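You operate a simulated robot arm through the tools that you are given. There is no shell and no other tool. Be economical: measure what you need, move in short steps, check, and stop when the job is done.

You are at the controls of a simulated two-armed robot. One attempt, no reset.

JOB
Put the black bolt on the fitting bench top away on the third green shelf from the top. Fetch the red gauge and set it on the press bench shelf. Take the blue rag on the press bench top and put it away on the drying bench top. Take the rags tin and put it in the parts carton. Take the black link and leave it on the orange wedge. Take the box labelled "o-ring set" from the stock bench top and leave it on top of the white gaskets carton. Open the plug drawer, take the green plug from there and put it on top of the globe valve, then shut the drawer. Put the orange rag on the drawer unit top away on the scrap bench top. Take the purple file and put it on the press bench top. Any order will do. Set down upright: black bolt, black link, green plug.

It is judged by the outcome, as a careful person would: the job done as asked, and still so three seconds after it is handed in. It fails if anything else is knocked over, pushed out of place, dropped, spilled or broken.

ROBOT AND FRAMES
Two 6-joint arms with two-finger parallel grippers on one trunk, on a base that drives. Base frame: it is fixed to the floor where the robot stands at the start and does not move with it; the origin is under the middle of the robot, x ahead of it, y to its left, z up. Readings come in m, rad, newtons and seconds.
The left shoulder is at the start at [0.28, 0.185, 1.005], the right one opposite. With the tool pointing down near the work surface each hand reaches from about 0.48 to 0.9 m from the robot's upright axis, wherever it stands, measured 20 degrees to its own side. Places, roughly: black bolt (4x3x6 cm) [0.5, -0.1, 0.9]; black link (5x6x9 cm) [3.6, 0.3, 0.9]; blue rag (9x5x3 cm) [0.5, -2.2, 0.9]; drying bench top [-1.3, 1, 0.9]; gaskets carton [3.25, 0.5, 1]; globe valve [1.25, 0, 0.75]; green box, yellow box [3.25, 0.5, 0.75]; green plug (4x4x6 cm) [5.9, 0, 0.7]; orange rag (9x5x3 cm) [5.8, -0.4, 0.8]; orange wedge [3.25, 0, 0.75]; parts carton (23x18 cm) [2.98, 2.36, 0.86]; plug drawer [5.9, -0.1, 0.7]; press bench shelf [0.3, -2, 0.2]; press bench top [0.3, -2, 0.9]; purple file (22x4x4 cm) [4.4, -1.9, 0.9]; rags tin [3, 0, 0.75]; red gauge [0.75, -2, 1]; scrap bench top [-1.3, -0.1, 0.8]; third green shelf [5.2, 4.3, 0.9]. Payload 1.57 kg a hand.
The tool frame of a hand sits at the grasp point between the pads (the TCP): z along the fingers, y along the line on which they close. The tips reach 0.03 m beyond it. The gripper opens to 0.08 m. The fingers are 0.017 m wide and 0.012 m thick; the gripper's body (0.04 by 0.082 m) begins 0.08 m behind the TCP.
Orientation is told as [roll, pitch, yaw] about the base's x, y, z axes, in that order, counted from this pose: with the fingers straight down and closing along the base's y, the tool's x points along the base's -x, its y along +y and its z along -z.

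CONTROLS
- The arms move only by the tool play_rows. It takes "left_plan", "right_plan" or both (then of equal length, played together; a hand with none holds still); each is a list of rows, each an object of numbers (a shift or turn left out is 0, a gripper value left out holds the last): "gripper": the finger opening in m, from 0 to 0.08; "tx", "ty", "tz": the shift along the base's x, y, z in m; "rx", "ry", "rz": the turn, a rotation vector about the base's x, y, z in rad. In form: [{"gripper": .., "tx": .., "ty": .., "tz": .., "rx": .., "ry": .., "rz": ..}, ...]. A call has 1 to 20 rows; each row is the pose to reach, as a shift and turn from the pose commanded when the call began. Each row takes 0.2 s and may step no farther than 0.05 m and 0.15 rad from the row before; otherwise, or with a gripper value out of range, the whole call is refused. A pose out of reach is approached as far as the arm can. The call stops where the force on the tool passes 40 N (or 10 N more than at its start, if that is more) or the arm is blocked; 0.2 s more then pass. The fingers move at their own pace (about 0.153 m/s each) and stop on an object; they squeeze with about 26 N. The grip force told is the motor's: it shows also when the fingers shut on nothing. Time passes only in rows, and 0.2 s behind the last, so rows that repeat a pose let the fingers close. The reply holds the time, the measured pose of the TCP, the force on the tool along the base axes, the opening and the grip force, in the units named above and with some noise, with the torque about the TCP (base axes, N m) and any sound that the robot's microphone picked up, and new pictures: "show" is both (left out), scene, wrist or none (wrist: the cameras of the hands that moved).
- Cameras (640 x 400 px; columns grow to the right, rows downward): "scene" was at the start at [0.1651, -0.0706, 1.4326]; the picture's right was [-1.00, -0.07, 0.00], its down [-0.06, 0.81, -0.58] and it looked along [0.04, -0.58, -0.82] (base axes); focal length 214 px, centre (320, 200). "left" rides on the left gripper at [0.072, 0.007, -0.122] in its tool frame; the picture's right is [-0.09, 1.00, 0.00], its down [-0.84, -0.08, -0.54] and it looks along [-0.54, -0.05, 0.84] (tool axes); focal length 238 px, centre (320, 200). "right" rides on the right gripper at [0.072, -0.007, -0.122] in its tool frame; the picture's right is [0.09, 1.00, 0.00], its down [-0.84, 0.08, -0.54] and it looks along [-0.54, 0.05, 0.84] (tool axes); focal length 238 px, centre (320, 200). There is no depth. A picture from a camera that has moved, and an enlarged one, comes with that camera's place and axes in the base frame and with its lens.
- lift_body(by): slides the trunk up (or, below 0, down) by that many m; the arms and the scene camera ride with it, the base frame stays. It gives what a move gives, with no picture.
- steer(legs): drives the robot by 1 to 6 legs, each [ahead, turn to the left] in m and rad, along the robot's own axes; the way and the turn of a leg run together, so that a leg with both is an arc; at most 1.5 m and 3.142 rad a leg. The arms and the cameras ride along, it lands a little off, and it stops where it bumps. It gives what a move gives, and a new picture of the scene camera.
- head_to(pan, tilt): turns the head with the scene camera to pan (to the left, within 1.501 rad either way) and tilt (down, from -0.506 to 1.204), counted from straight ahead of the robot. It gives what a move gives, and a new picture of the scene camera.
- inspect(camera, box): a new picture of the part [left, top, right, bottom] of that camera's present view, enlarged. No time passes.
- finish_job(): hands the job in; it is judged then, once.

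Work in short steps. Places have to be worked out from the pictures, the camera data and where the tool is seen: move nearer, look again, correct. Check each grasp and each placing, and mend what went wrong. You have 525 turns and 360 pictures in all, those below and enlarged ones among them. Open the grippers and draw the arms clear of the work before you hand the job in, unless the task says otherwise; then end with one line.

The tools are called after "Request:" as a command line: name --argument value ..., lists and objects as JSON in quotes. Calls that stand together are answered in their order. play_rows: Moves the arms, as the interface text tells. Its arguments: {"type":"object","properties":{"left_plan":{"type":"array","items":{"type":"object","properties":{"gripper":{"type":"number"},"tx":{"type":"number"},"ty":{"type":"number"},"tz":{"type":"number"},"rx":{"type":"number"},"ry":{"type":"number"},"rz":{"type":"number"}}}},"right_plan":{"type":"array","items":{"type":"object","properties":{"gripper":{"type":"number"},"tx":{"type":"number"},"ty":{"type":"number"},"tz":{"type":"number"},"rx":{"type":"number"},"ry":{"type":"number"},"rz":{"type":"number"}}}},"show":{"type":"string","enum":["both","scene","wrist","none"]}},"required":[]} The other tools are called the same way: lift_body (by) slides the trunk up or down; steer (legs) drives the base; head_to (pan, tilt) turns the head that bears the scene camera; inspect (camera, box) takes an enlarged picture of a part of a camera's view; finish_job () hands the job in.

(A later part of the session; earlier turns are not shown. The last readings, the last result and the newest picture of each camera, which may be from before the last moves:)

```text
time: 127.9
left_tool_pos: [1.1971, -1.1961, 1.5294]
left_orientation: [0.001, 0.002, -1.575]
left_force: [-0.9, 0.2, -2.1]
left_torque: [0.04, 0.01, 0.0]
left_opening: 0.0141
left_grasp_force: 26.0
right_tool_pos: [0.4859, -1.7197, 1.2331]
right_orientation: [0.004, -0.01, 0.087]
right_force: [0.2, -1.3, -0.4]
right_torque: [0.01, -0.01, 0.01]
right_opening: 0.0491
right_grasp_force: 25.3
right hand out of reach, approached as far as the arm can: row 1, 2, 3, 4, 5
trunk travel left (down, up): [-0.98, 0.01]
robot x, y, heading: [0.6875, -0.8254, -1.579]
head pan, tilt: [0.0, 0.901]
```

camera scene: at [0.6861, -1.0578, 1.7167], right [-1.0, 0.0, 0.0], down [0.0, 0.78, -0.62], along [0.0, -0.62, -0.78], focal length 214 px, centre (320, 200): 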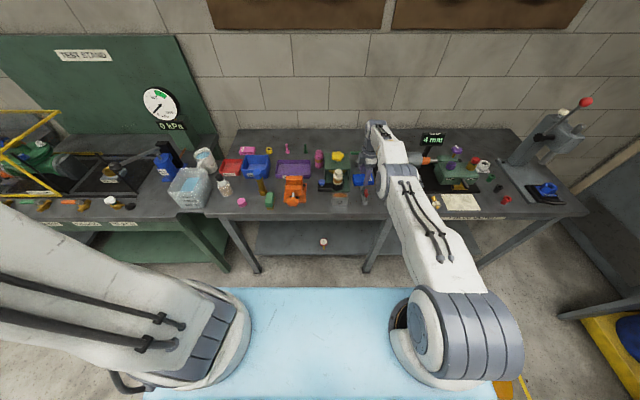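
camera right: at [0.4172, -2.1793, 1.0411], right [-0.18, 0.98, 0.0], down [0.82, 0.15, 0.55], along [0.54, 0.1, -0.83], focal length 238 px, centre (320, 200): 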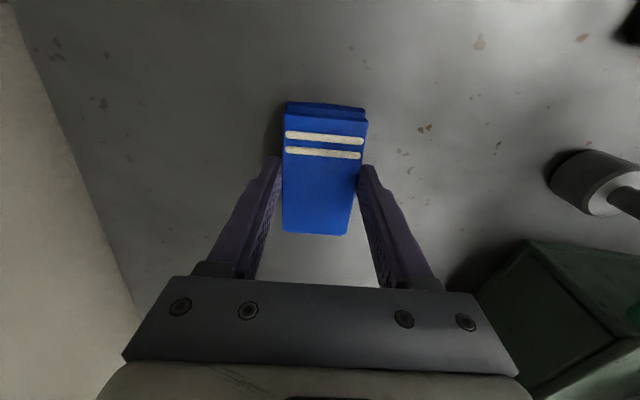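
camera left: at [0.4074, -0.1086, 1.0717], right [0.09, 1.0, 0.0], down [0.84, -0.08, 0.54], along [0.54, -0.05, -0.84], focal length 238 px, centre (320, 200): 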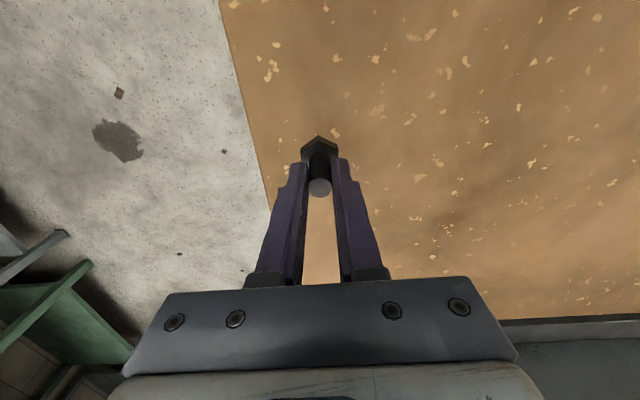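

Stuck again. I repeat what worked before: a large upward move.

Request:
play_rows --right_plan '[{"tz": 0.05}, {"tz": 0.1}, {"tz": 0.15}, {"tz": 0.2}, {"tz": 0.25}, {"tz": 0.3}, {"tz": 0.34}, {"tz": 0.34, "ty": 0.04}, {"tz": 0.34, "ty": 0.08}]' --show "none"

Request:
play_rows --right_plan '[{"tz": -0.03, "ty": 0.03}, {"tz": -0.06, "ty": 0.06}, {"tz": -0.1, "ty": 0.08}, {"tz": -0.14, "ty": 0.1}, {"tz": -0.18, "ty": 0.12}]' --show "none"

```text
time: 129.9
left_tool_pos: [1.1965, -1.1946, 1.5304]
left_orientation: [0.001, 0.001, -1.574]
left_force: [0.3, 0.8, -1.6]
left_torque: [-0.05, 0.01, -0.03]
left_opening: 0.0143
left_grasp_force: 26.3
right_tool_pos: [0.4831, -1.6017, 1.5201]
right_orientation: [-0.001, -0.011, 0.086]
right_force: [0.2, 0.5, -0.4]
right_torque: [-0.07, 0.02, 0.02]
right_opening: 0.0488
right_grasp_force: 26.4
right hand out of reach, approached as far as the arm can: row 1, 2, 3, 4, 5, 6, 7, 8, 9
trunk travel left (down, up): [-0.98, 0.01]
robot x, y, heading: [0.6858, -0.8213, -1.574]
head pan, tilt: [0.0, 0.901]
```

```text
time: 131.1
left_tool_pos: [1.1972, -1.1963, 1.5299]
left_orientation: [0.0, 0.002, -1.575]
left_force: [0.0, -1.0, -1.1]
left_torque: [0.0, -0.05, -0.02]
left_opening: 0.0143
left_grasp_force: 25.8
right_tool_pos: [0.489, -1.4774, 1.3448]
right_orientation: [0.0, -0.009, 0.086]
right_force: [0.6, 0.1, -0.9]
right_torque: [0.01, 0.01, 0.03]
right_opening: 0.0488
right_grasp_force: 25.3
trunk travel left (down, up): [-0.98, 0.01]
robot x, y, heading: [0.6861, -0.8242, -1.574]
head pan, tilt: [0.0, 0.901]
```

Unstuck. I lower the trunk 0.28, tuck the left hand in, and drive to the drying bench on the west side.

Request:
lift_body --by -0.28

Request:
play_rows --left_plan '[{"tx": -0.04, "ty": -0.02}, {"tx": -0.08, "ty": -0.04}, {"tx": -0.12, "ty": -0.06}, {"tx": -0.16, "ty": -0.08}, {"tx": -0.2, "ty": -0.08}]' --show "none"

Request:
steer --legs '[[0, -1.57], [1.1, 0], [0, -1.57], [1.4, 0]]'

Request:
head_to --pan 0.9 --tilt 0.5

```text
time: 133.9
left_tool_pos: [1.1974, -1.1971, 1.2489]
left_orientation: [-0.001, 0.002, -1.575]
left_force: [-0.3, -0.2, -1.3]
left_torque: [-0.02, -0.01, -0.03]
left_opening: 0.0142
left_grasp_force: 25.8
right_tool_pos: [0.489, -1.4774, 1.0648]
right_orientation: [0.001, -0.011, 0.087]
right_force: [-0.1, 0.1, -0.4]
right_torque: [-0.01, 0.01, 0.01]
right_opening: 0.0487
right_grasp_force: 26.1
trunk travel left (down, up): [-0.7, 0.29]
robot x, y, heading: [0.6898, -0.8217, -1.575]
head pan, tilt: [0.0, 0.901]
```

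```text
time: 135.1
left_tool_pos: [1.0009, -1.2862, 1.2505]
left_orientation: [-0.001, 0.006, -1.574]
left_force: [0.7, 0.7, -1.3]
left_torque: [0.0, 0.02, 0.0]
left_opening: 0.0144
left_grasp_force: 25.5
left hand out of reach, approached as far as the arm can: row 5
right_tool_pos: [0.4883, -1.4787, 1.065]
right_orientation: [0.002, -0.009, 0.087]
right_force: [0.1, -0.6, -0.6]
right_torque: [0.02, 0.02, 0.04]
right_opening: 0.0486
right_grasp_force: 26.0
trunk travel left (down, up): [-0.7, 0.29]
robot x, y, heading: [0.6868, -0.8264, -1.573]
head pan, tilt: [0.0, 0.901]
```

```text
time: 155.0
left_tool_pos: [-0.686, 1.0745, 1.2518]
left_orientation: [-0.001, 0.003, 1.55]
left_force: [0.0, 0.2, -0.3]
left_torque: [0.01, -0.03, 0.0]
left_opening: 0.014
left_grasp_force: 25.9
right_tool_pos: [-0.1703, 1.2591, 1.0647]
right_orientation: [0.001, -0.011, -3.073]
right_force: [0.2, -0.1, -0.7]
right_torque: [0.01, 0.01, -0.02]
right_opening: 0.0486
right_grasp_force: 26.1
trunk travel left (down, up): [-0.7, 0.29]
robot x, y, heading: [-0.3814, 0.6056, 1.548]
head pan, tilt: [0.0, 0.901]
camera scene: at [-0.375, 0.8458, 1.4367], right [1.0, -0.02, 0.0], down [-0.02, -0.78, -0.62], along [0.01, 0.62, -0.78], focal length 214 px, centre (320, 200)
```

scene: 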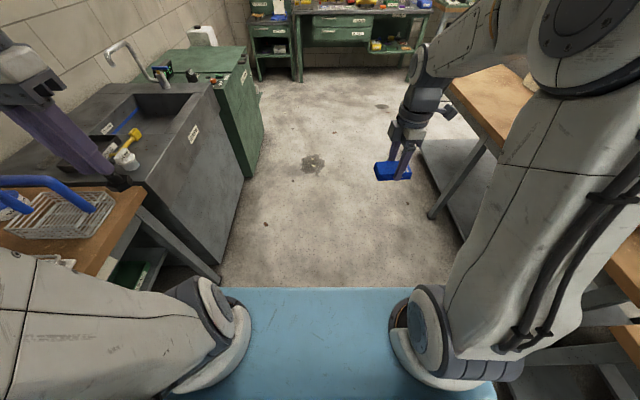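

```text
time: 156.2
left_tool_pos: [-0.687, 1.0738, 1.2514]
left_orientation: [-0.002, 0.004, 1.549]
left_force: [-0.1, -0.7, -1.0]
left_torque: [0.02, 0.04, -0.01]
left_opening: 0.014
left_grasp_force: 26.1
right_tool_pos: [-0.1697, 1.2595, 1.0636]
right_orientation: [0.002, -0.01, -3.072]
right_force: [0.2, -0.3, -0.5]
right_torque: [-0.03, -0.02, -0.01]
right_opening: 0.0491
right_grasp_force: 25.7
trunk travel left (down, up): [-0.7, 0.29]
robot x, y, heading: [-0.379, 0.608, 1.548]
head pan, tilt: [0.901, 0.499]
camera scene: at [-0.4466, 0.8283, 1.4705], right [0.64, 0.77, 0.0], down [0.37, -0.31, -0.88], along [-0.68, 0.56, -0.48], focal length 214 px, centre (320, 200)
```

scene: 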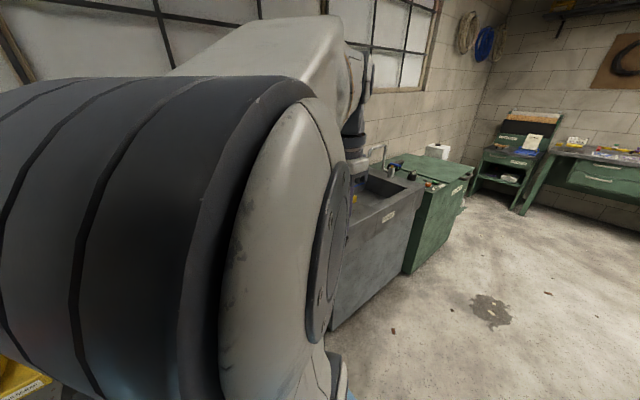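

The drying bench (wooden, with a wire basket) is on the left. I go ahead 0.15 and turn to face it.

Request:
steer --legs '[[0.15, 0], [0, 1.59]]'

Request:
head_to --pan 0 --tilt 0.7

```text
time: 161.5
left_tool_pos: [-0.8274, 0.431, 1.2511]
left_orientation: [-0.002, 0.003, -3.115]
left_force: [-0.2, 1.2, -1.5]
left_torque: [0.04, -0.03, 0.0]
left_opening: 0.0141
left_grasp_force: 26.2
right_tool_pos: [-1.0368, 0.9376, 1.0635]
right_orientation: [0.003, -0.01, -1.457]
right_force: [0.3, 0.1, -0.1]
right_torque: [0.0, -0.01, 0.01]
right_opening: 0.0485
right_grasp_force: 25.5
trunk travel left (down, up): [-0.7, 0.29]
robot x, y, heading: [-0.3757, 0.7589, -3.112]
head pan, tilt: [0.901, 0.499]
camera scene: at [-0.5912, 0.684, 1.4705], right [-0.8, 0.6, 0.0], down [0.29, 0.38, -0.88], along [-0.53, -0.7, -0.48], focal length 214 px, centre (320, 200)
```

scene: 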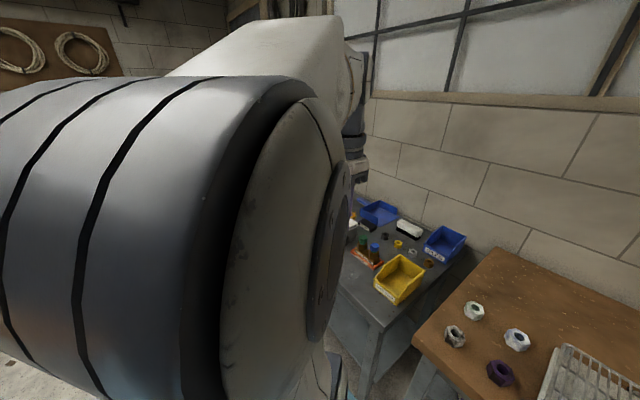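

```text
time: 162.7
left_tool_pos: [-0.8272, 0.4302, 1.2518]
left_orientation: [-0.002, 0.005, -3.114]
left_force: [-0.4, 0.8, -0.8]
left_torque: [-0.01, 0.01, 0.03]
left_opening: 0.0142
left_grasp_force: 25.6
right_tool_pos: [-1.0364, 0.9379, 1.0647]
right_orientation: [0.001, -0.01, -1.455]
right_force: [0.2, -0.3, -0.2]
right_torque: [0.01, 0.02, 0.02]
right_opening: 0.0487
right_grasp_force: 26.0
trunk travel left (down, up): [-0.7, 0.29]
robot x, y, heading: [-0.3751, 0.7543, -3.118]
head pan, tilt: [0.0, 0.7]
camera scene: at [-0.6215, 0.7544, 1.4529], right [-0.03, 1.0, 0.0], down [0.64, 0.02, -0.77], along [-0.76, -0.02, -0.64], focal length 214 px, centre (320, 200)
```

scene: 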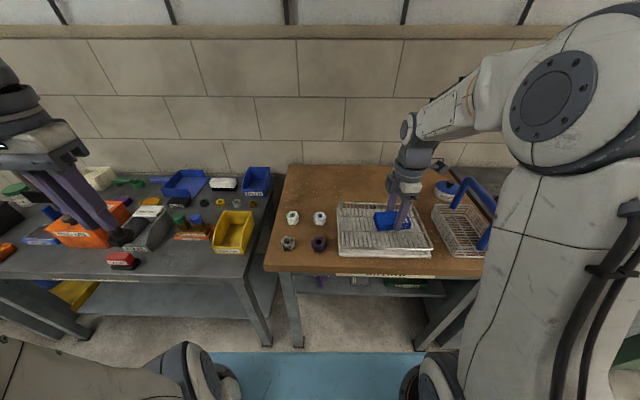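

There is free space behind the rack at about (-1.40, 0.90). I move up to the bench.

Request:
play_rows --right_plan '[{"tz": 0.03}, {"tz": 0.06}]' --show "none"

Request:
steer --legs '[[0.16, 0]]'

```text
time: 163.3
left_tool_pos: [-0.8282, 0.4301, 1.2516]
left_orientation: [-0.002, 0.003, -3.114]
left_force: [-0.6, -0.2, -1.0]
left_torque: [0.0, -0.01, 0.0]
left_opening: 0.0142
left_grasp_force: 25.6
right_tool_pos: [-1.0333, 0.9379, 1.1253]
right_orientation: [0.003, -0.011, -1.456]
right_force: [-0.1, -0.3, -0.5]
right_torque: [-0.02, -0.05, 0.01]
right_opening: 0.0487
right_grasp_force: 25.8
trunk travel left (down, up): [-0.7, 0.29]
robot x, y, heading: [-0.3769, 0.7556, -3.11]
head pan, tilt: [0.0, 0.7]
```

```text
time: 164.7
left_tool_pos: [-0.9846, 0.4235, 1.2518]
left_orientation: [-0.001, 0.003, -3.111]
left_force: [1.0, 0.2, -1.5]
left_torque: [-0.01, 0.02, 0.01]
left_opening: 0.0143
left_grasp_force: 26.3
right_tool_pos: [-1.1925, 0.9314, 1.1246]
right_orientation: [0.0, -0.01, -1.451]
right_force: [-0.2, 0.0, 0.0]
right_torque: [0.02, -0.01, -0.06]
right_opening: 0.0487
right_grasp_force: 26.1
trunk travel left (down, up): [-0.7, 0.29]
robot x, y, heading: [-0.5365, 0.7558, -3.111]
head pan, tilt: [0.0, 0.7]
camera scene: at [-0.7799, 0.7491, 1.4529], right [-0.03, 1.0, 0.0], down [0.64, 0.02, -0.77], along [-0.76, -0.02, -0.64], focal length 214 px, centre (320, 200)
```

scene: 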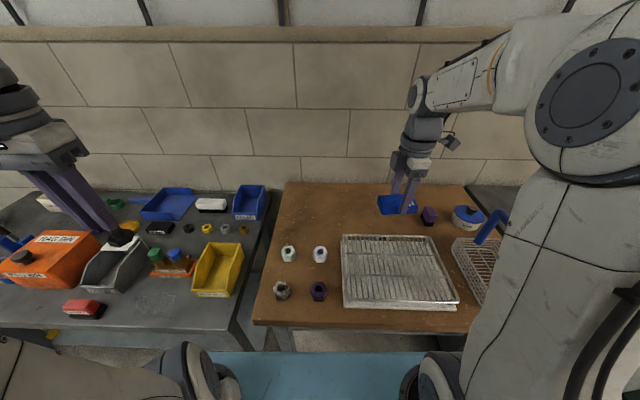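

I extend to (-1.38, 0.87) while lowering.

Request:
play_rows --right_plan '[{"tx": -0.03, "ty": -0.02, "tz": -0.03}, {"tx": -0.06, "ty": -0.04, "tz": -0.06}, {"tx": -0.1, "ty": -0.06, "tz": -0.08}, {"tx": -0.14, "ty": -0.06, "tz": -0.1}, {"tx": -0.18, "ty": -0.06, "tz": -0.12}, {"tx": -0.19, "ty": -0.06, "tz": -0.15}]' --show "both"

```text
time: 166.1
left_tool_pos: [-0.9858, 0.4239, 1.2503]
left_orientation: [-0.002, 0.004, -3.113]
left_force: [0.8, 0.5, -1.9]
left_torque: [0.0, 0.0, -0.03]
left_opening: 0.0143
left_grasp_force: 25.8
right_tool_pos: [-1.3789, 0.8705, 0.9747]
right_orientation: [-0.001, -0.01, -1.452]
right_force: [-1.5, -0.7, -0.4]
right_torque: [-0.01, 0.0, -0.01]
right_opening: 0.0486
right_grasp_force: 26.4
trunk travel left (down, up): [-0.7, 0.29]
robot x, y, heading: [-0.5394, 0.7582, -3.113]
head pan, tilt: [0.0, 0.7]
camera scene: at [-0.7804, 0.7491, 1.4528], right [-0.03, 1.0, 0.0], down [0.64, 0.02, -0.76], along [-0.76, -0.02, -0.64], focal length 214 px, centre (320, 200)
camera right: at [-1.3971, 0.9422, 1.0979], right [0.98, 0.21, 0.0], down [0.17, -0.82, 0.55], along [0.12, -0.54, -0.83], focal length 238 px, centre (320, 200)
```

scene: 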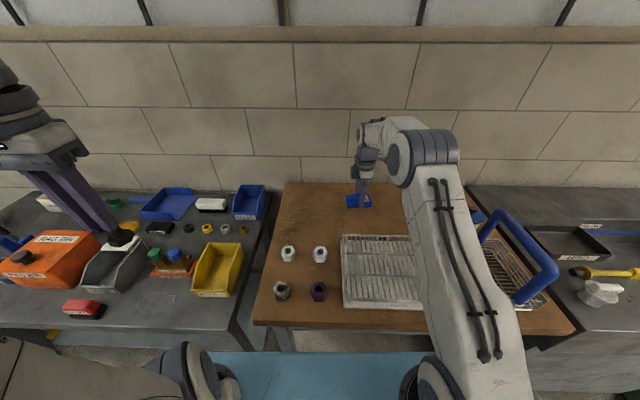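
right: 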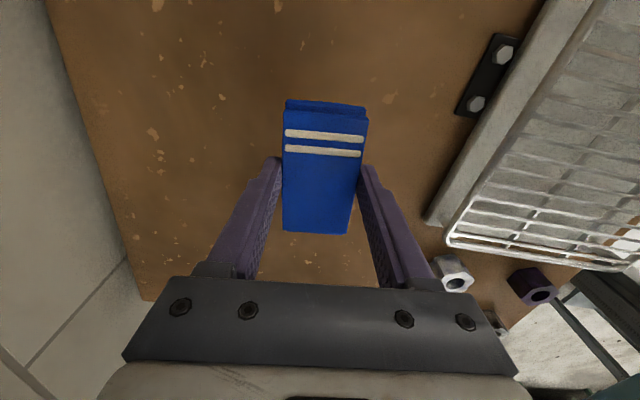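

Clear spot below. I lower to contact.

Request:
play_rows --right_plan '[{"tz": -0.015}, {"tz": -0.03}, {"tz": -0.038}, {"tz": -0.044}, {"tz": -0.05}, {"tz": -0.056}, {"tz": -0.062}, {"tz": -0.068}, {"tz": -0.074}]' --show "none"

```text
time: 168.1
left_tool_pos: [-0.9838, 0.4252, 1.2513]
left_orientation: [-0.003, 0.004, -3.111]
left_force: [0.1, -0.1, -1.1]
left_torque: [0.0, -0.02, -0.03]
left_opening: 0.0141
left_grasp_force: 25.6
right_tool_pos: [-1.3841, 0.8714, 0.91]
right_orientation: [-0.009, -0.012, -1.453]
right_force: [3.8, 0.8, 13.1]
right_torque: [0.07, -0.39, -0.04]
right_opening: 0.0491
right_grasp_force: 26.6
trunk travel left (down, up): [-0.7, 0.29]
robot x, y, heading: [-0.535, 0.7515, -3.113]
head pan, tilt: [0.0, 0.7]
stopped in row 9 (right hand): the force on the tool passed its limit at 52 N (the readings are from after the stop); the commanded pose is now the measured one
```

Request:
play_rows --right_plan '[{"tz": 0.003}, {"tz": 0.003, "gripper": 0.08}, {"tz": 0.003, "gripper": 0.08}, {"tz": 0.04}, {"tz": 0.09}, {"tz": 0.12, "tx": 0.03}, {"tz": 0.14, "tx": 0.07}, {"tz": 0.16, "tx": 0.11}, {"tz": 0.16, "tx": 0.15}, {"tz": 0.16, "tx": 0.19}]' --show "scene"

```text
time: 170.3
left_tool_pos: [-0.9851, 0.4246, 1.2524]
left_orientation: [-0.002, 0.004, -3.111]
left_force: [0.0, -0.7, -1.5]
left_torque: [-0.01, -0.05, 0.02]
left_opening: 0.0142
left_grasp_force: 26.5
right_tool_pos: [-1.1973, 0.8711, 1.0676]
right_orientation: [-0.004, -0.009, -1.453]
right_force: [-0.2, -0.3, 0.4]
right_torque: [0.01, -0.03, 0.0]
right_opening: 0.0804
right_grasp_force: 0.1
trunk travel left (down, up): [-0.7, 0.29]
robot x, y, heading: [-0.5368, 0.756, -3.111]
head pan, tilt: [0.0, 0.7]
camera scene: at [-0.7807, 0.7491, 1.4528], right [-0.03, 1.0, 0.0], down [0.64, 0.02, -0.76], along [-0.76, -0.02, -0.64], focal length 214 px, centre (320, 200)
```

scene: 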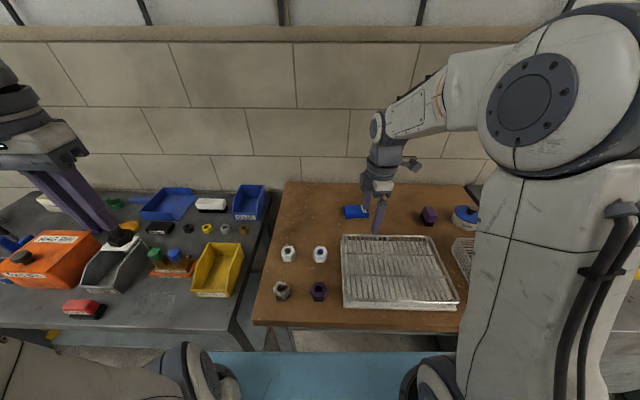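

The blue rag is placed. Next I drive to the south corridor and then east.

Request:
steer --legs '[[-0.25, 0], [0, 1.54], [1.5, 0], [0.12, 0], [0, 1.57], [1.5, 0]]'

Request:
head_to --pan 0.5 --tilt 0.3

Request:
head_to --pan 0 --tilt 0.3

```text
time: 194.3
left_tool_pos: [1.6686, -0.4832, 1.2516]
left_orientation: [-0.001, 0.004, 0.008]
left_force: [0.1, 0.6, -1.0]
left_torque: [-0.01, 0.01, 0.03]
left_opening: 0.0144
left_grasp_force: 25.4
right_tool_pos: [1.8712, -0.9324, 1.0674]
right_orientation: [-0.004, -0.011, 1.67]
right_force: [-0.7, 0.2, 0.7]
right_torque: [0.01, -0.03, -0.02]
right_opening: 0.0801
right_grasp_force: 0.0
trunk travel left (down, up): [-0.7, 0.29]
robot x, y, heading: [1.2092, -0.8031, 0.01]
head pan, tilt: [0.0, 0.7]
camera scene: at [1.457, -0.8003, 1.4528], right [0.01, -1.0, 0.0], down [-0.64, -0.01, -0.76], along [0.76, 0.01, -0.64], focal length 214 px, centre (320, 200)
```

scene: 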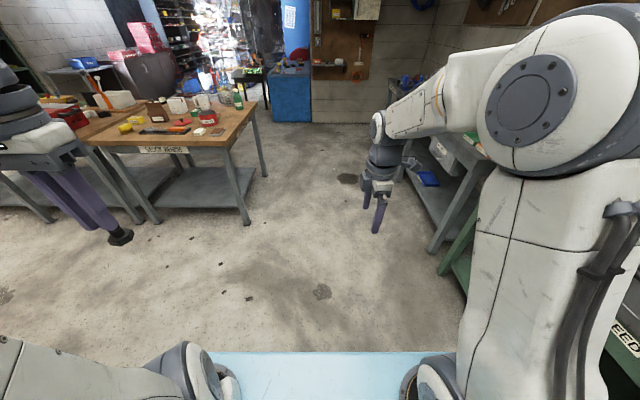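

```text
time: 195.2
left_tool_pos: [1.6691, -0.4827, 1.2524]
left_orientation: [-0.002, 0.003, 0.008]
left_force: [0.1, 0.1, -1.7]
left_torque: [0.01, -0.01, -0.02]
left_opening: 0.0143
left_grasp_force: 25.8
right_tool_pos: [1.8706, -0.9321, 1.0675]
right_orientation: [-0.004, -0.011, 1.669]
right_force: [0.7, -1.0, 0.1]
right_torque: [-0.02, 0.01, -0.01]
right_opening: 0.08
right_grasp_force: 0.0
trunk travel left (down, up): [-0.7, 0.29]
robot x, y, heading: [1.2102, -0.8024, 0.013]
head pan, tilt: [0.499, 0.3]
camera scene: at [1.4537, -0.7557, 1.4889], right [0.49, -0.87, 0.0], down [-0.26, -0.14, -0.95], along [0.83, 0.47, -0.3], focal length 214 px, centre (320, 200)
```

scene: 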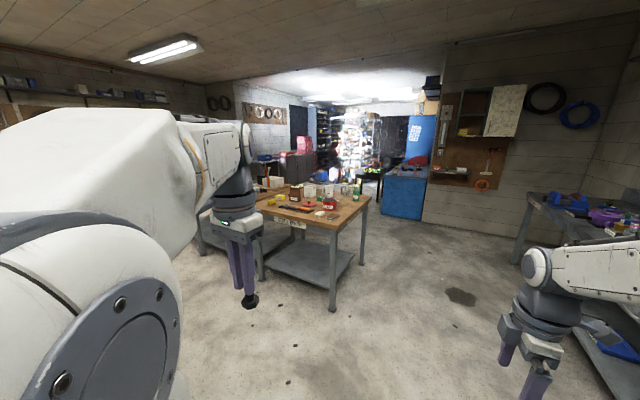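

```text
time: 196.2
left_tool_pos: [1.6679, -0.4841, 1.2515]
left_orientation: [-0.002, 0.003, 0.008]
left_force: [0.4, -1.0, -1.6]
left_torque: [-0.01, -0.02, 0.01]
left_opening: 0.0142
left_grasp_force: 26.4
right_tool_pos: [1.8717, -0.9336, 1.0679]
right_orientation: [-0.004, -0.01, 1.668]
right_force: [-0.5, -0.6, 0.1]
right_torque: [0.01, -0.04, 0.0]
right_opening: 0.0803
right_grasp_force: 0.1
trunk travel left (down, up): [-0.7, 0.29]
robot x, y, heading: [1.2122, -0.8005, 0.009]
head pan, tilt: [0.0, 0.3]
camera scene: at [1.4655, -0.8002, 1.489], right [0.01, -1.0, 0.0], down [-0.3, 0.0, -0.96], along [0.96, 0.01, -0.3], focal length 214 px, centre (320, 200)
```

scene: 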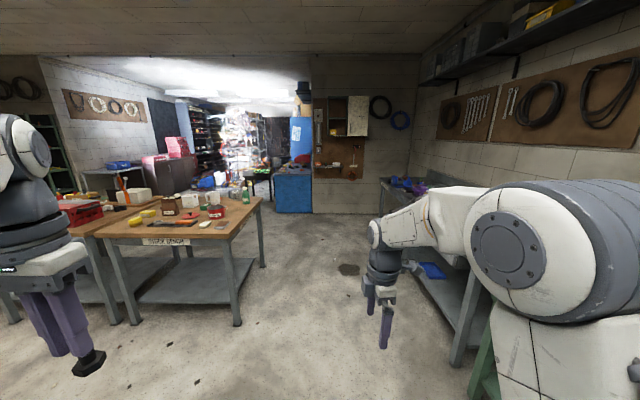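

I zoom in on that wooden bench.

Request:
inspect --camera "scene" --box '[50, 140, 290, 290]'

```text
2.67 times, centred on (170, 215) of scene
camera zoom: at [1.4655, -0.8002, 1.489], right [0.01, -1.0, 0.0], down [-0.3, 0.0, -0.96], along [0.96, 0.01, -0.3], focal length 572 px, centre (720, 160)
```

zoom: 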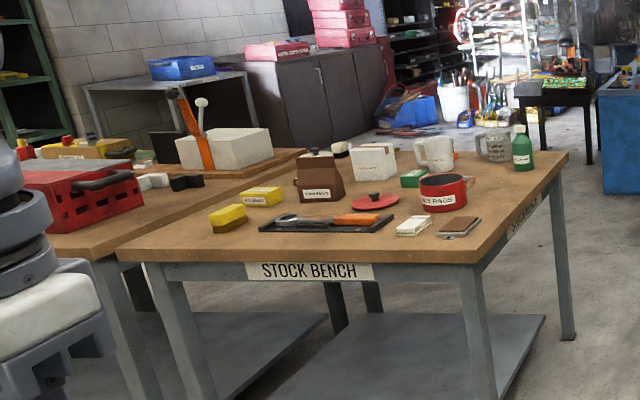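

This is the stock bench, with the tin, the o-ring box and the gaskets carton. I drive to its south side, facing north.

Request:
steer --legs '[[1.5, 0], [0.34, 0], [0, 1.56], [0.12, 0]]'

Request:
head_to --pan 0 --tilt 0.75

```text
time: 210.0
left_tool_pos: [2.7564, -0.208, 1.2514]
left_orientation: [-0.002, 0.003, 1.524]
left_force: [-0.6, -0.8, -1.5]
left_torque: [-0.01, 0.03, 0.01]
left_opening: 0.0142
left_grasp_force: 26.4
right_tool_pos: [3.2172, -0.029, 1.0694]
right_orientation: [-0.008, -0.011, -3.099]
right_force: [0.1, -0.5, 0.1]
right_torque: [0.05, 0.02, 0.0]
right_opening: 0.08
right_grasp_force: 0.0
trunk travel left (down, up): [-0.7, 0.29]
robot x, y, heading: [3.0511, -0.6819, 1.526]
head pan, tilt: [0.0, 0.3]
camera scene: at [3.0634, -0.426, 1.489], right [1.0, -0.05, 0.0], down [-0.01, -0.3, -0.96], along [0.05, 0.95, -0.3], focal length 214 px, centre (320, 200)
```

scene: 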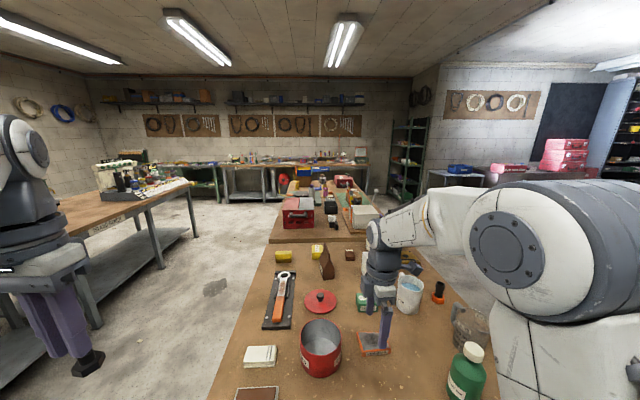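

```text
time: 210.9
left_tool_pos: [2.7567, -0.2072, 1.2518]
left_orientation: [-0.003, 0.003, 1.524]
left_force: [-0.3, 0.4, -1.8]
left_torque: [-0.02, 0.02, -0.01]
left_opening: 0.0141
left_grasp_force: 25.9
right_tool_pos: [3.2167, -0.0302, 1.0682]
right_orientation: [-0.006, -0.011, -3.1]
right_force: [0.4, -0.5, -0.4]
right_torque: [0.01, 0.03, -0.03]
right_opening: 0.0799
right_grasp_force: 0.1
trunk travel left (down, up): [-0.7, 0.29]
robot x, y, heading: [3.0518, -0.6792, 1.521]
head pan, tilt: [0.0, 0.75]
camera scene: at [3.0629, -0.4359, 1.4487], right [1.0, -0.05, 0.0], down [-0.03, -0.68, -0.73], along [0.03, 0.73, -0.68], focal length 214 px, centre (320, 200)
```

scene: 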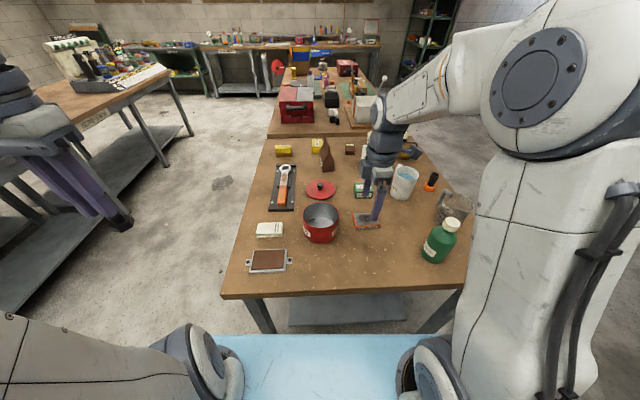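

I move the right hand aside and up, and zoom in.

Request:
play_rows --right_plan '[{"tz": 0.04}, {"tz": 0.08, "tx": 0.03}, {"tz": 0.08, "tx": 0.07, "ty": -0.02}, {"tz": 0.08, "tx": 0.11, "ty": -0.04}, {"tz": 0.08, "tx": 0.15, "ty": -0.06}, {"tz": 0.08, "tx": 0.19, "ty": -0.08}, {"tz": 0.08, "tx": 0.23, "ty": -0.1}, {"tz": 0.08, "tx": 0.27, "ty": -0.12}]' --show "none"

Request:
inspect --camera "scene" --box '[220, 120, 480, 300]'

```text
time: 212.7
left_tool_pos: [2.7567, -0.2075, 1.2515]
left_orientation: [-0.003, 0.004, 1.525]
left_force: [-0.2, 0.1, -1.3]
left_torque: [0.0, 0.01, 0.0]
left_opening: 0.0142
left_grasp_force: 26.3
right_tool_pos: [3.4846, -0.1493, 1.1505]
right_orientation: [-0.004, -0.009, -3.098]
right_force: [-0.5, 0.5, -0.8]
right_torque: [-0.01, -0.01, 0.0]
right_opening: 0.0798
right_grasp_force: 0.0
trunk travel left (down, up): [-0.7, 0.29]
robot x, y, heading: [3.0533, -0.6789, 1.522]
head pan, tilt: [0.0, 0.75]
```

```text
2.22 times, centred on (350, 210) of scene
camera zoom: at [3.0628, -0.4359, 1.4486], right [1.0, -0.05, 0.0], down [-0.03, -0.68, -0.73], along [0.03, 0.73, -0.68], focal length 477 px, centre (253, 178)
```

zoom: 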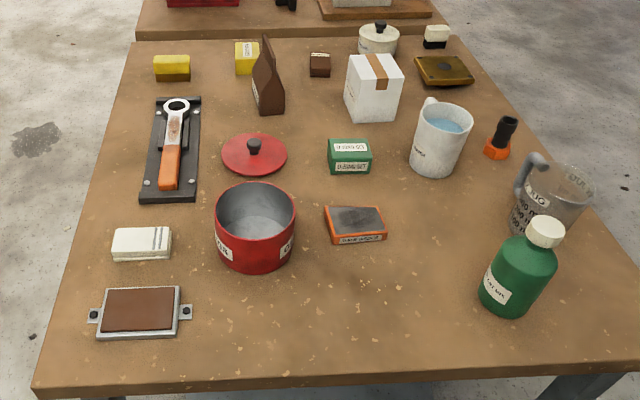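

I zoom further in on several items to identify them.

Request:
inspect --camera "scene" --box '[330, 120, 460, 201]'

Request:
inspect --camera "scene" --box '[250, 120, 380, 201]'

Request:
inspect --camera "scene" --box '[250, 180, 400, 274]'

```text
4.92 times, centred on (395, 160) of scene
camera zoom: at [3.0628, -0.4359, 1.4486], right [1.0, -0.05, 0.0], down [-0.03, -0.68, -0.73], along [0.03, 0.73, -0.68], focal length 1056 px, centre (-49, 394)
```

zoom: 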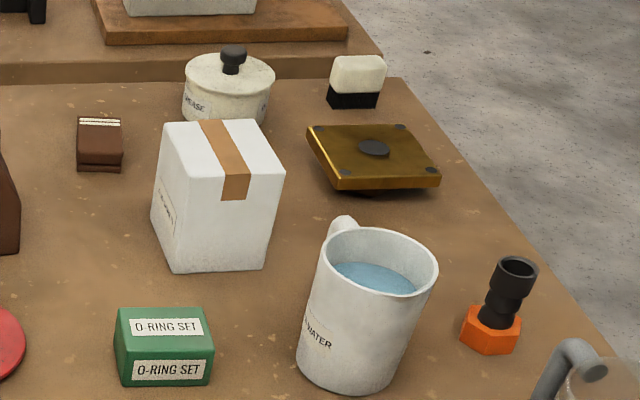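

```text
4.92 times, centred on (315, 160) of scene
camera zoom: at [3.0628, -0.4359, 1.4486], right [1.0, -0.05, 0.0], down [-0.03, -0.68, -0.73], along [0.03, 0.73, -0.68], focal length 1056 px, centre (345, 394)
```

zoom: 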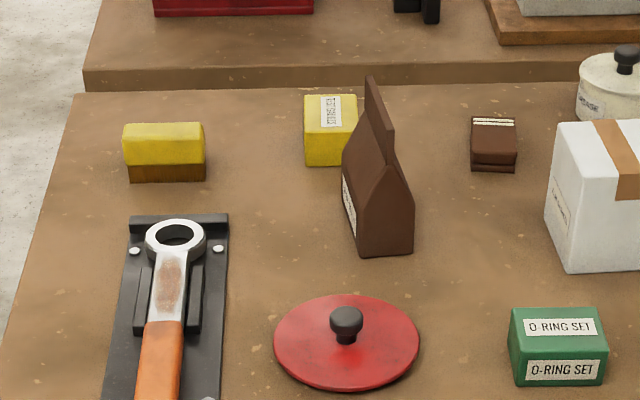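

```text
4.26 times, centred on (325, 227) of scene
camera zoom: at [3.0628, -0.4359, 1.4486], right [1.0, -0.05, 0.0], down [-0.03, -0.68, -0.73], along [0.03, 0.73, -0.68], focal length 913 px, centre (299, 85)
```

zoom: 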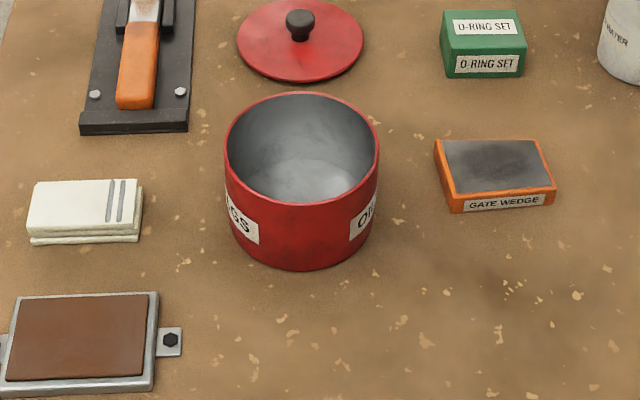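

Now clear: the green box is "O-RING SET", the white carton with tape is the gaskets carton, the "GATE WEDGE" is the orange wedge, and the black link (on an orange hex foot) is at about (3.55, 0.25). I go round to the east side, facing west.

Request:
steer --legs '[[-0.1, 0], [0, -1.52], [1.05, 0], [0, 1.57], [1.1, 0], [0, 1.57]]'

```text
time: 235.3
left_tool_pos: [3.6574, 0.0126, 1.252]
left_orientation: [-0.001, 0.004, 3.079]
left_force: [0.3, 0.2, -0.8]
left_torque: [0.02, 0.03, -0.01]
left_opening: 0.0002
left_grasp_force: 21.7
right_tool_pos: [3.6123, 0.7414, 1.15]
right_orientation: [-0.006, -0.011, -1.544]
right_force: [-1.3, 0.2, -0.6]
right_torque: [0.02, 0.01, -0.01]
right_opening: 0.0799
right_grasp_force: 0.0
trunk travel left (down, up): [-0.7, 0.29]
robot x, y, heading: [4.1375, 0.2996, 3.076]
head pan, tilt: [0.0, 0.75]
camera scene: at [3.8926, 0.3173, 1.4486], right [0.06, 1.0, 0.0], down [0.68, -0.04, -0.73], along [-0.73, 0.05, -0.68], focal length 214 px, centre (320, 200)
```

scene: 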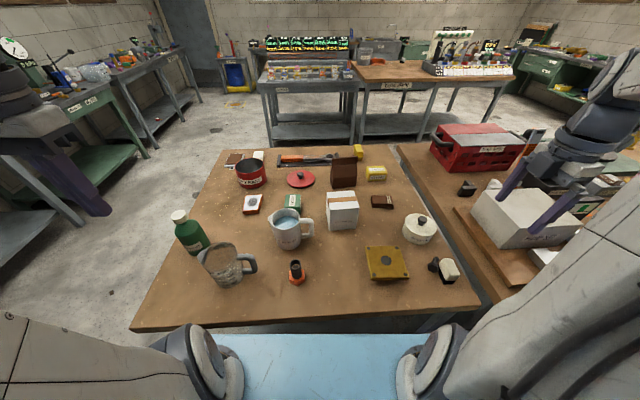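

The left gripper reads 0 opening, so the bolt has been lost on the way. I check the left hand and search for it.

Request:
inspect --camera "left" --box '[0, 0, 640, 400]'

Request:
inspect --camera "scene" --box '[0, 200, 320, 400]'

Request:
head_to --pan 1.3 --tilt 0.75

```text
1.00 times, centred on (320, 200) of left (not enlarged: the box is as wide or as high as the picture)
camera zoom: at [3.7289, 0.0008, 1.3738], right [-0.15, -0.99, 0.0], down [-0.83, 0.13, 0.54], along [-0.53, 0.08, -0.84], focal length 238 px, centre (320, 200)
```

zoom: 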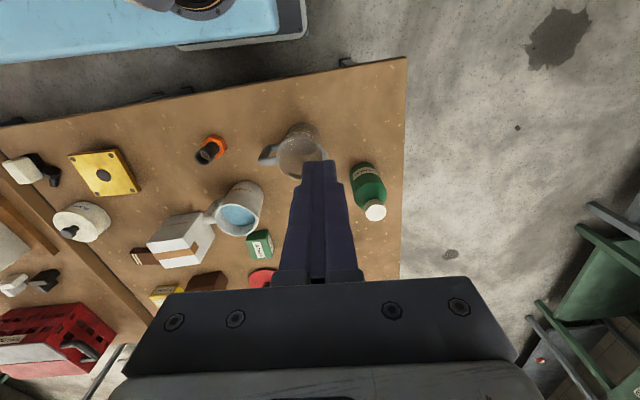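

```text
2.00 times, centred on (160, 300) of scene
camera zoom: at [3.8926, 0.3173, 1.4486], right [0.06, 1.0, 0.0], down [0.68, -0.04, -0.73], along [-0.73, 0.05, -0.68], focal length 429 px, centre (640, 0)
```

zoom: 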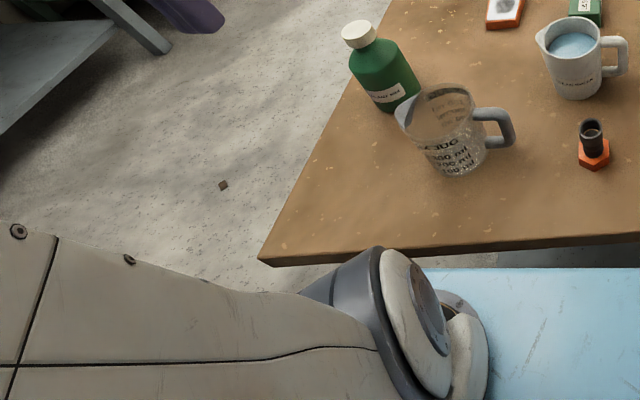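

```text
time: 236.8
left_tool_pos: [3.6572, 0.0126, 1.2494]
left_orientation: [-0.005, 0.01, 3.078]
left_force: [-0.4, -0.5, -0.2]
left_torque: [0.0, 0.02, -0.01]
left_opening: 0.0
left_grasp_force: 21.2
right_tool_pos: [3.6114, 0.7415, 1.1505]
right_orientation: [-0.005, -0.009, -1.544]
right_force: [0.0, -0.7, -0.6]
right_torque: [-0.02, 0.01, 0.0]
right_opening: 0.0802
right_grasp_force: 0.1
trunk travel left (down, up): [-0.7, 0.29]
robot x, y, heading: [4.1393, 0.3002, 3.078]
head pan, tilt: [1.3, 0.75]
camera scene: at [3.892, 0.3033, 1.4503], right [-0.1, 0.99, 0.0], down [0.66, 0.07, -0.75], along [-0.74, -0.08, -0.67], focal length 214 px, centre (320, 200)
```

scene: 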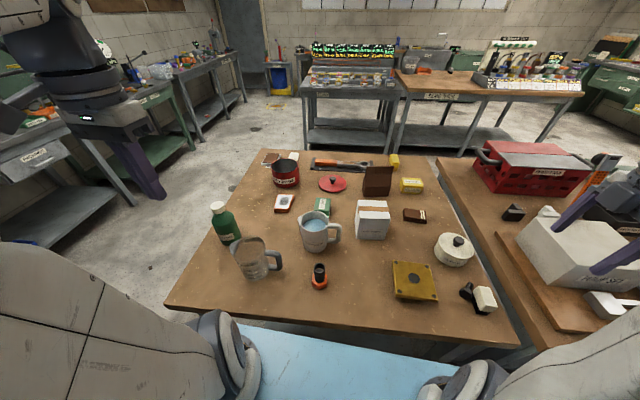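

The picture doesn't match pan 1.3, so I ask again.

Request:
head_to --pan 1.2 --tilt 0.7

```text
time: 237.5
left_tool_pos: [3.6574, 0.0126, 1.2517]
left_orientation: [0.001, 0.001, 3.079]
left_force: [0.2, 0.0, -0.1]
left_torque: [0.01, 0.02, 0.01]
left_opening: 0.0
left_grasp_force: 21.3
right_tool_pos: [3.6117, 0.7424, 1.1505]
right_orientation: [-0.004, -0.01, -1.545]
right_force: [0.3, 0.9, 0.2]
right_torque: [-0.02, -0.01, 0.02]
right_opening: 0.0801
right_grasp_force: 0.1
trunk travel left (down, up): [-0.7, 0.29]
robot x, y, heading: [4.138, 0.2944, 3.081]
head pan, tilt: [1.201, 0.7]
camera scene: at [3.9388, 0.2353, 1.4528], right [-0.9, 0.43, 0.0], down [0.28, 0.58, -0.76], along [-0.33, -0.69, -0.64], focal length 214 px, centre (320, 200)
```

scene: 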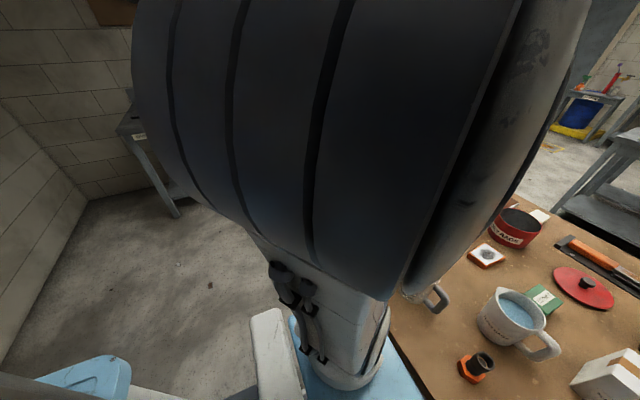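

There is a small dark item on the floor near (4.31, -0.81); I zoom in on it.

Request:
inspect --camera "scene" --box '[90, 220, 250, 320]'

Request:
inspect --camera "left" --box '[380, 0, 640, 280]'

```text
4.00 times, centred on (170, 270) of scene
camera zoom: at [3.9388, 0.2353, 1.4528], right [-0.9, 0.43, 0.0], down [0.28, 0.58, -0.76], along [-0.33, -0.69, -0.64], focal length 858 px, centre (920, -80)
```

zoom: 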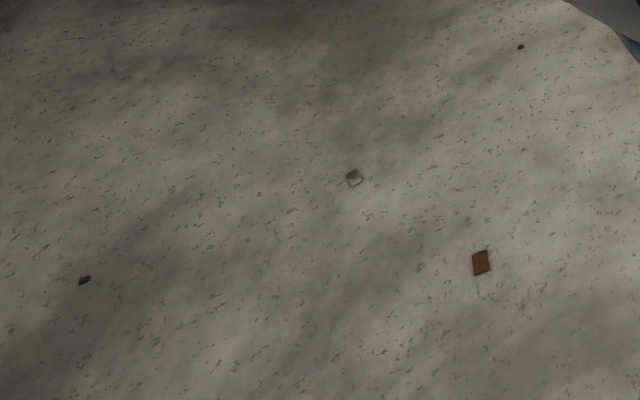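

```text
1.43 times, centred on (510, 140) of left
camera zoom: at [3.7296, 0.0009, 1.3742], right [-0.15, -0.99, 0.0], down [-0.83, 0.13, 0.54], along [-0.53, 0.08, -0.84], focal length 340 px, centre (49, 286)
```

zoom: 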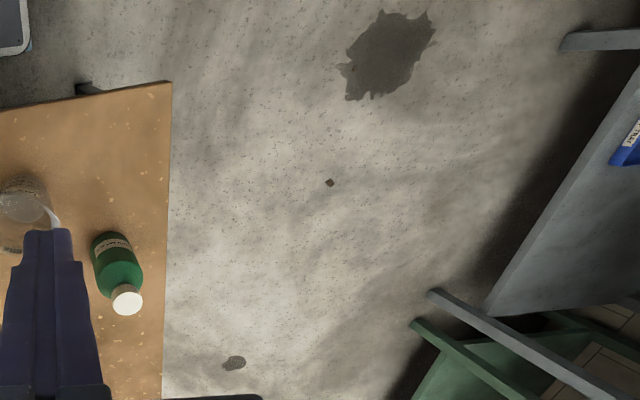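

Those are only floor litter. I back off and look around the floor.

Request:
steer --legs '[[-0.35, 0]]'

Request:
head_to --pan 0 --tilt 0.9

Request:
head_to --pan -1.4 --tilt 0.6

```text
time: 239.8
left_tool_pos: [4.0103, -0.0087, 1.2524]
left_orientation: [-0.002, 0.005, 3.075]
left_force: [-0.2, -0.2, -0.3]
left_torque: [0.0, 0.0, 0.02]
left_opening: 0.0
left_grasp_force: 20.9
right_tool_pos: [3.9666, 0.7202, 1.1496]
right_orientation: [-0.005, -0.009, -1.548]
right_force: [-0.8, 0.6, -0.6]
right_torque: [-0.03, -0.02, 0.0]
right_opening: 0.0798
right_grasp_force: 0.0
trunk travel left (down, up): [-0.7, 0.29]
robot x, y, heading: [4.4882, 0.2772, 3.073]
head pan, tilt: [1.201, 0.7]
camera scene: at [4.2938, 0.2124, 1.4528], right [-0.91, 0.42, 0.0], down [0.27, 0.58, -0.76], along [-0.32, -0.69, -0.64], focal length 214 px, centre (320, 200)
```

scene: 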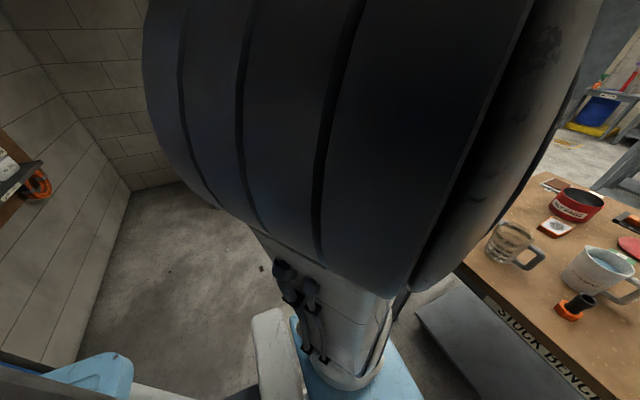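

```text
time: 241.2
left_tool_pos: [4.0093, -0.0096, 1.2505]
left_orientation: [-0.004, 0.012, 3.078]
left_force: [-0.4, -0.5, 1.2]
left_torque: [-0.02, 0.02, 0.01]
left_opening: 0.0003
left_grasp_force: 21.6
right_tool_pos: [3.968, 0.7208, 1.1493]
right_orientation: [-0.005, -0.01, -1.549]
right_force: [-0.6, 0.3, -0.2]
right_torque: [0.0, -0.04, -0.02]
right_opening: 0.08
right_grasp_force: 0.1
trunk travel left (down, up): [-0.7, 0.29]
robot x, y, heading: [4.4863, 0.2749, 3.078]
head pan, tilt: [0.0, 0.901]
camera scene: at [4.2534, 0.2698, 1.442], right [-0.25, 0.97, 0.0], down [0.72, 0.18, -0.67], along [-0.65, -0.17, -0.74], focal length 214 px, centre (320, 200)
```

scene: 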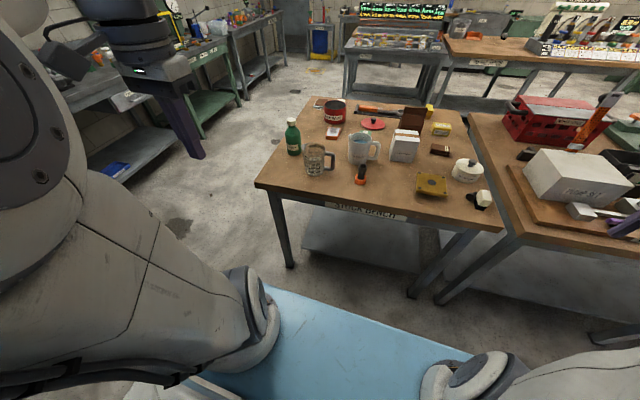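

```text
time: 242.7
left_tool_pos: [4.0109, -0.0088, 1.2513]
left_orientation: [-0.001, 0.004, 3.076]
left_force: [-0.4, -0.2, 0.4]
left_torque: [0.01, -0.01, -0.03]
left_opening: 0.0
left_grasp_force: 21.3
right_tool_pos: [3.9671, 0.7215, 1.1493]
right_orientation: [-0.005, -0.01, -1.547]
right_force: [-0.1, 0.2, 0.8]
right_torque: [0.01, -0.05, -0.03]
right_opening: 0.0799
right_grasp_force: 0.0
trunk travel left (down, up): [-0.7, 0.29]
robot x, y, heading: [4.4921, 0.2793, 3.076]
head pan, tilt: [-1.4, 0.6]
camera scene: at [4.3208, 0.3772, 1.4615], right [0.99, 0.1, 0.0], down [0.06, -0.56, -0.82], along [-0.09, 0.82, -0.57], focal length 214 px, centre (320, 200)
```

scene: 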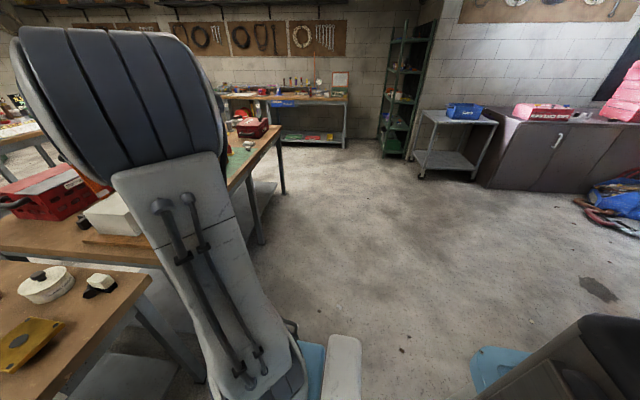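

No bolt in view yet. I turn to face south.

Request:
head_to --pan 0 --tilt 0.7

Request:
steer --legs '[[0, 1.3]]'

```text
time: 244.2
left_tool_pos: [4.0107, -0.0079, 1.2525]
left_orientation: [-0.004, 0.004, 3.075]
left_force: [-0.3, 0.1, 0.4]
left_torque: [0.02, 0.02, -0.02]
left_opening: 0.0
left_grasp_force: 21.7
right_tool_pos: [3.9673, 0.7195, 1.1495]
right_orientation: [-0.004, -0.011, -1.548]
right_force: [0.0, 0.5, -0.2]
right_torque: [0.01, -0.02, 0.02]
right_opening: 0.0799
right_grasp_force: 0.0
trunk travel left (down, up): [-0.7, 0.29]
robot x, y, heading: [4.4933, 0.2779, 3.074]
head pan, tilt: [0.0, 0.7]
camera scene: at [4.2453, 0.2951, 1.4528], right [0.07, 1.0, 0.0], down [0.64, -0.04, -0.76], along [-0.76, 0.05, -0.64], focal length 214 px, centre (320, 200)
```

scene: 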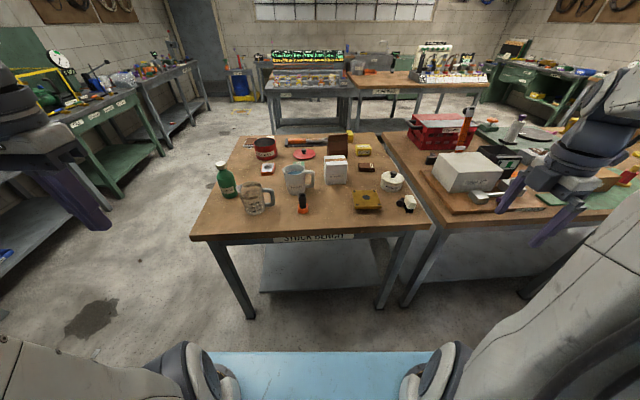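

```text
time: 247.8
left_tool_pos: [4.6397, -0.26, 1.2507]
left_orientation: [-0.002, 0.005, -1.905]
left_force: [-0.5, -1.1, -0.3]
left_torque: [0.0, 0.01, -0.01]
left_opening: 0.0
left_grasp_force: 21.5
right_tool_pos: [3.9241, -0.108, 1.1505]
right_orientation: [-0.006, -0.01, -0.247]
right_force: [0.3, -0.8, -1.2]
right_torque: [-0.02, 0.02, -0.03]
right_opening: 0.08
right_grasp_force: 0.0
trunk travel left (down, up): [-0.7, 0.29]
robot x, y, heading: [4.488, 0.2741, -1.908]
head pan, tilt: [0.0, 0.7]
camera scene: at [4.4093, 0.0472, 1.4528], right [-0.94, 0.33, 0.0], down [0.21, 0.61, -0.76], along [-0.25, -0.72, -0.64], focal length 214 px, centre (320, 200)
```

scene: 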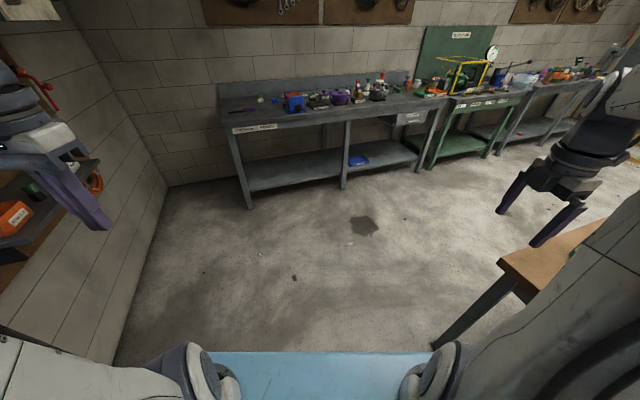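

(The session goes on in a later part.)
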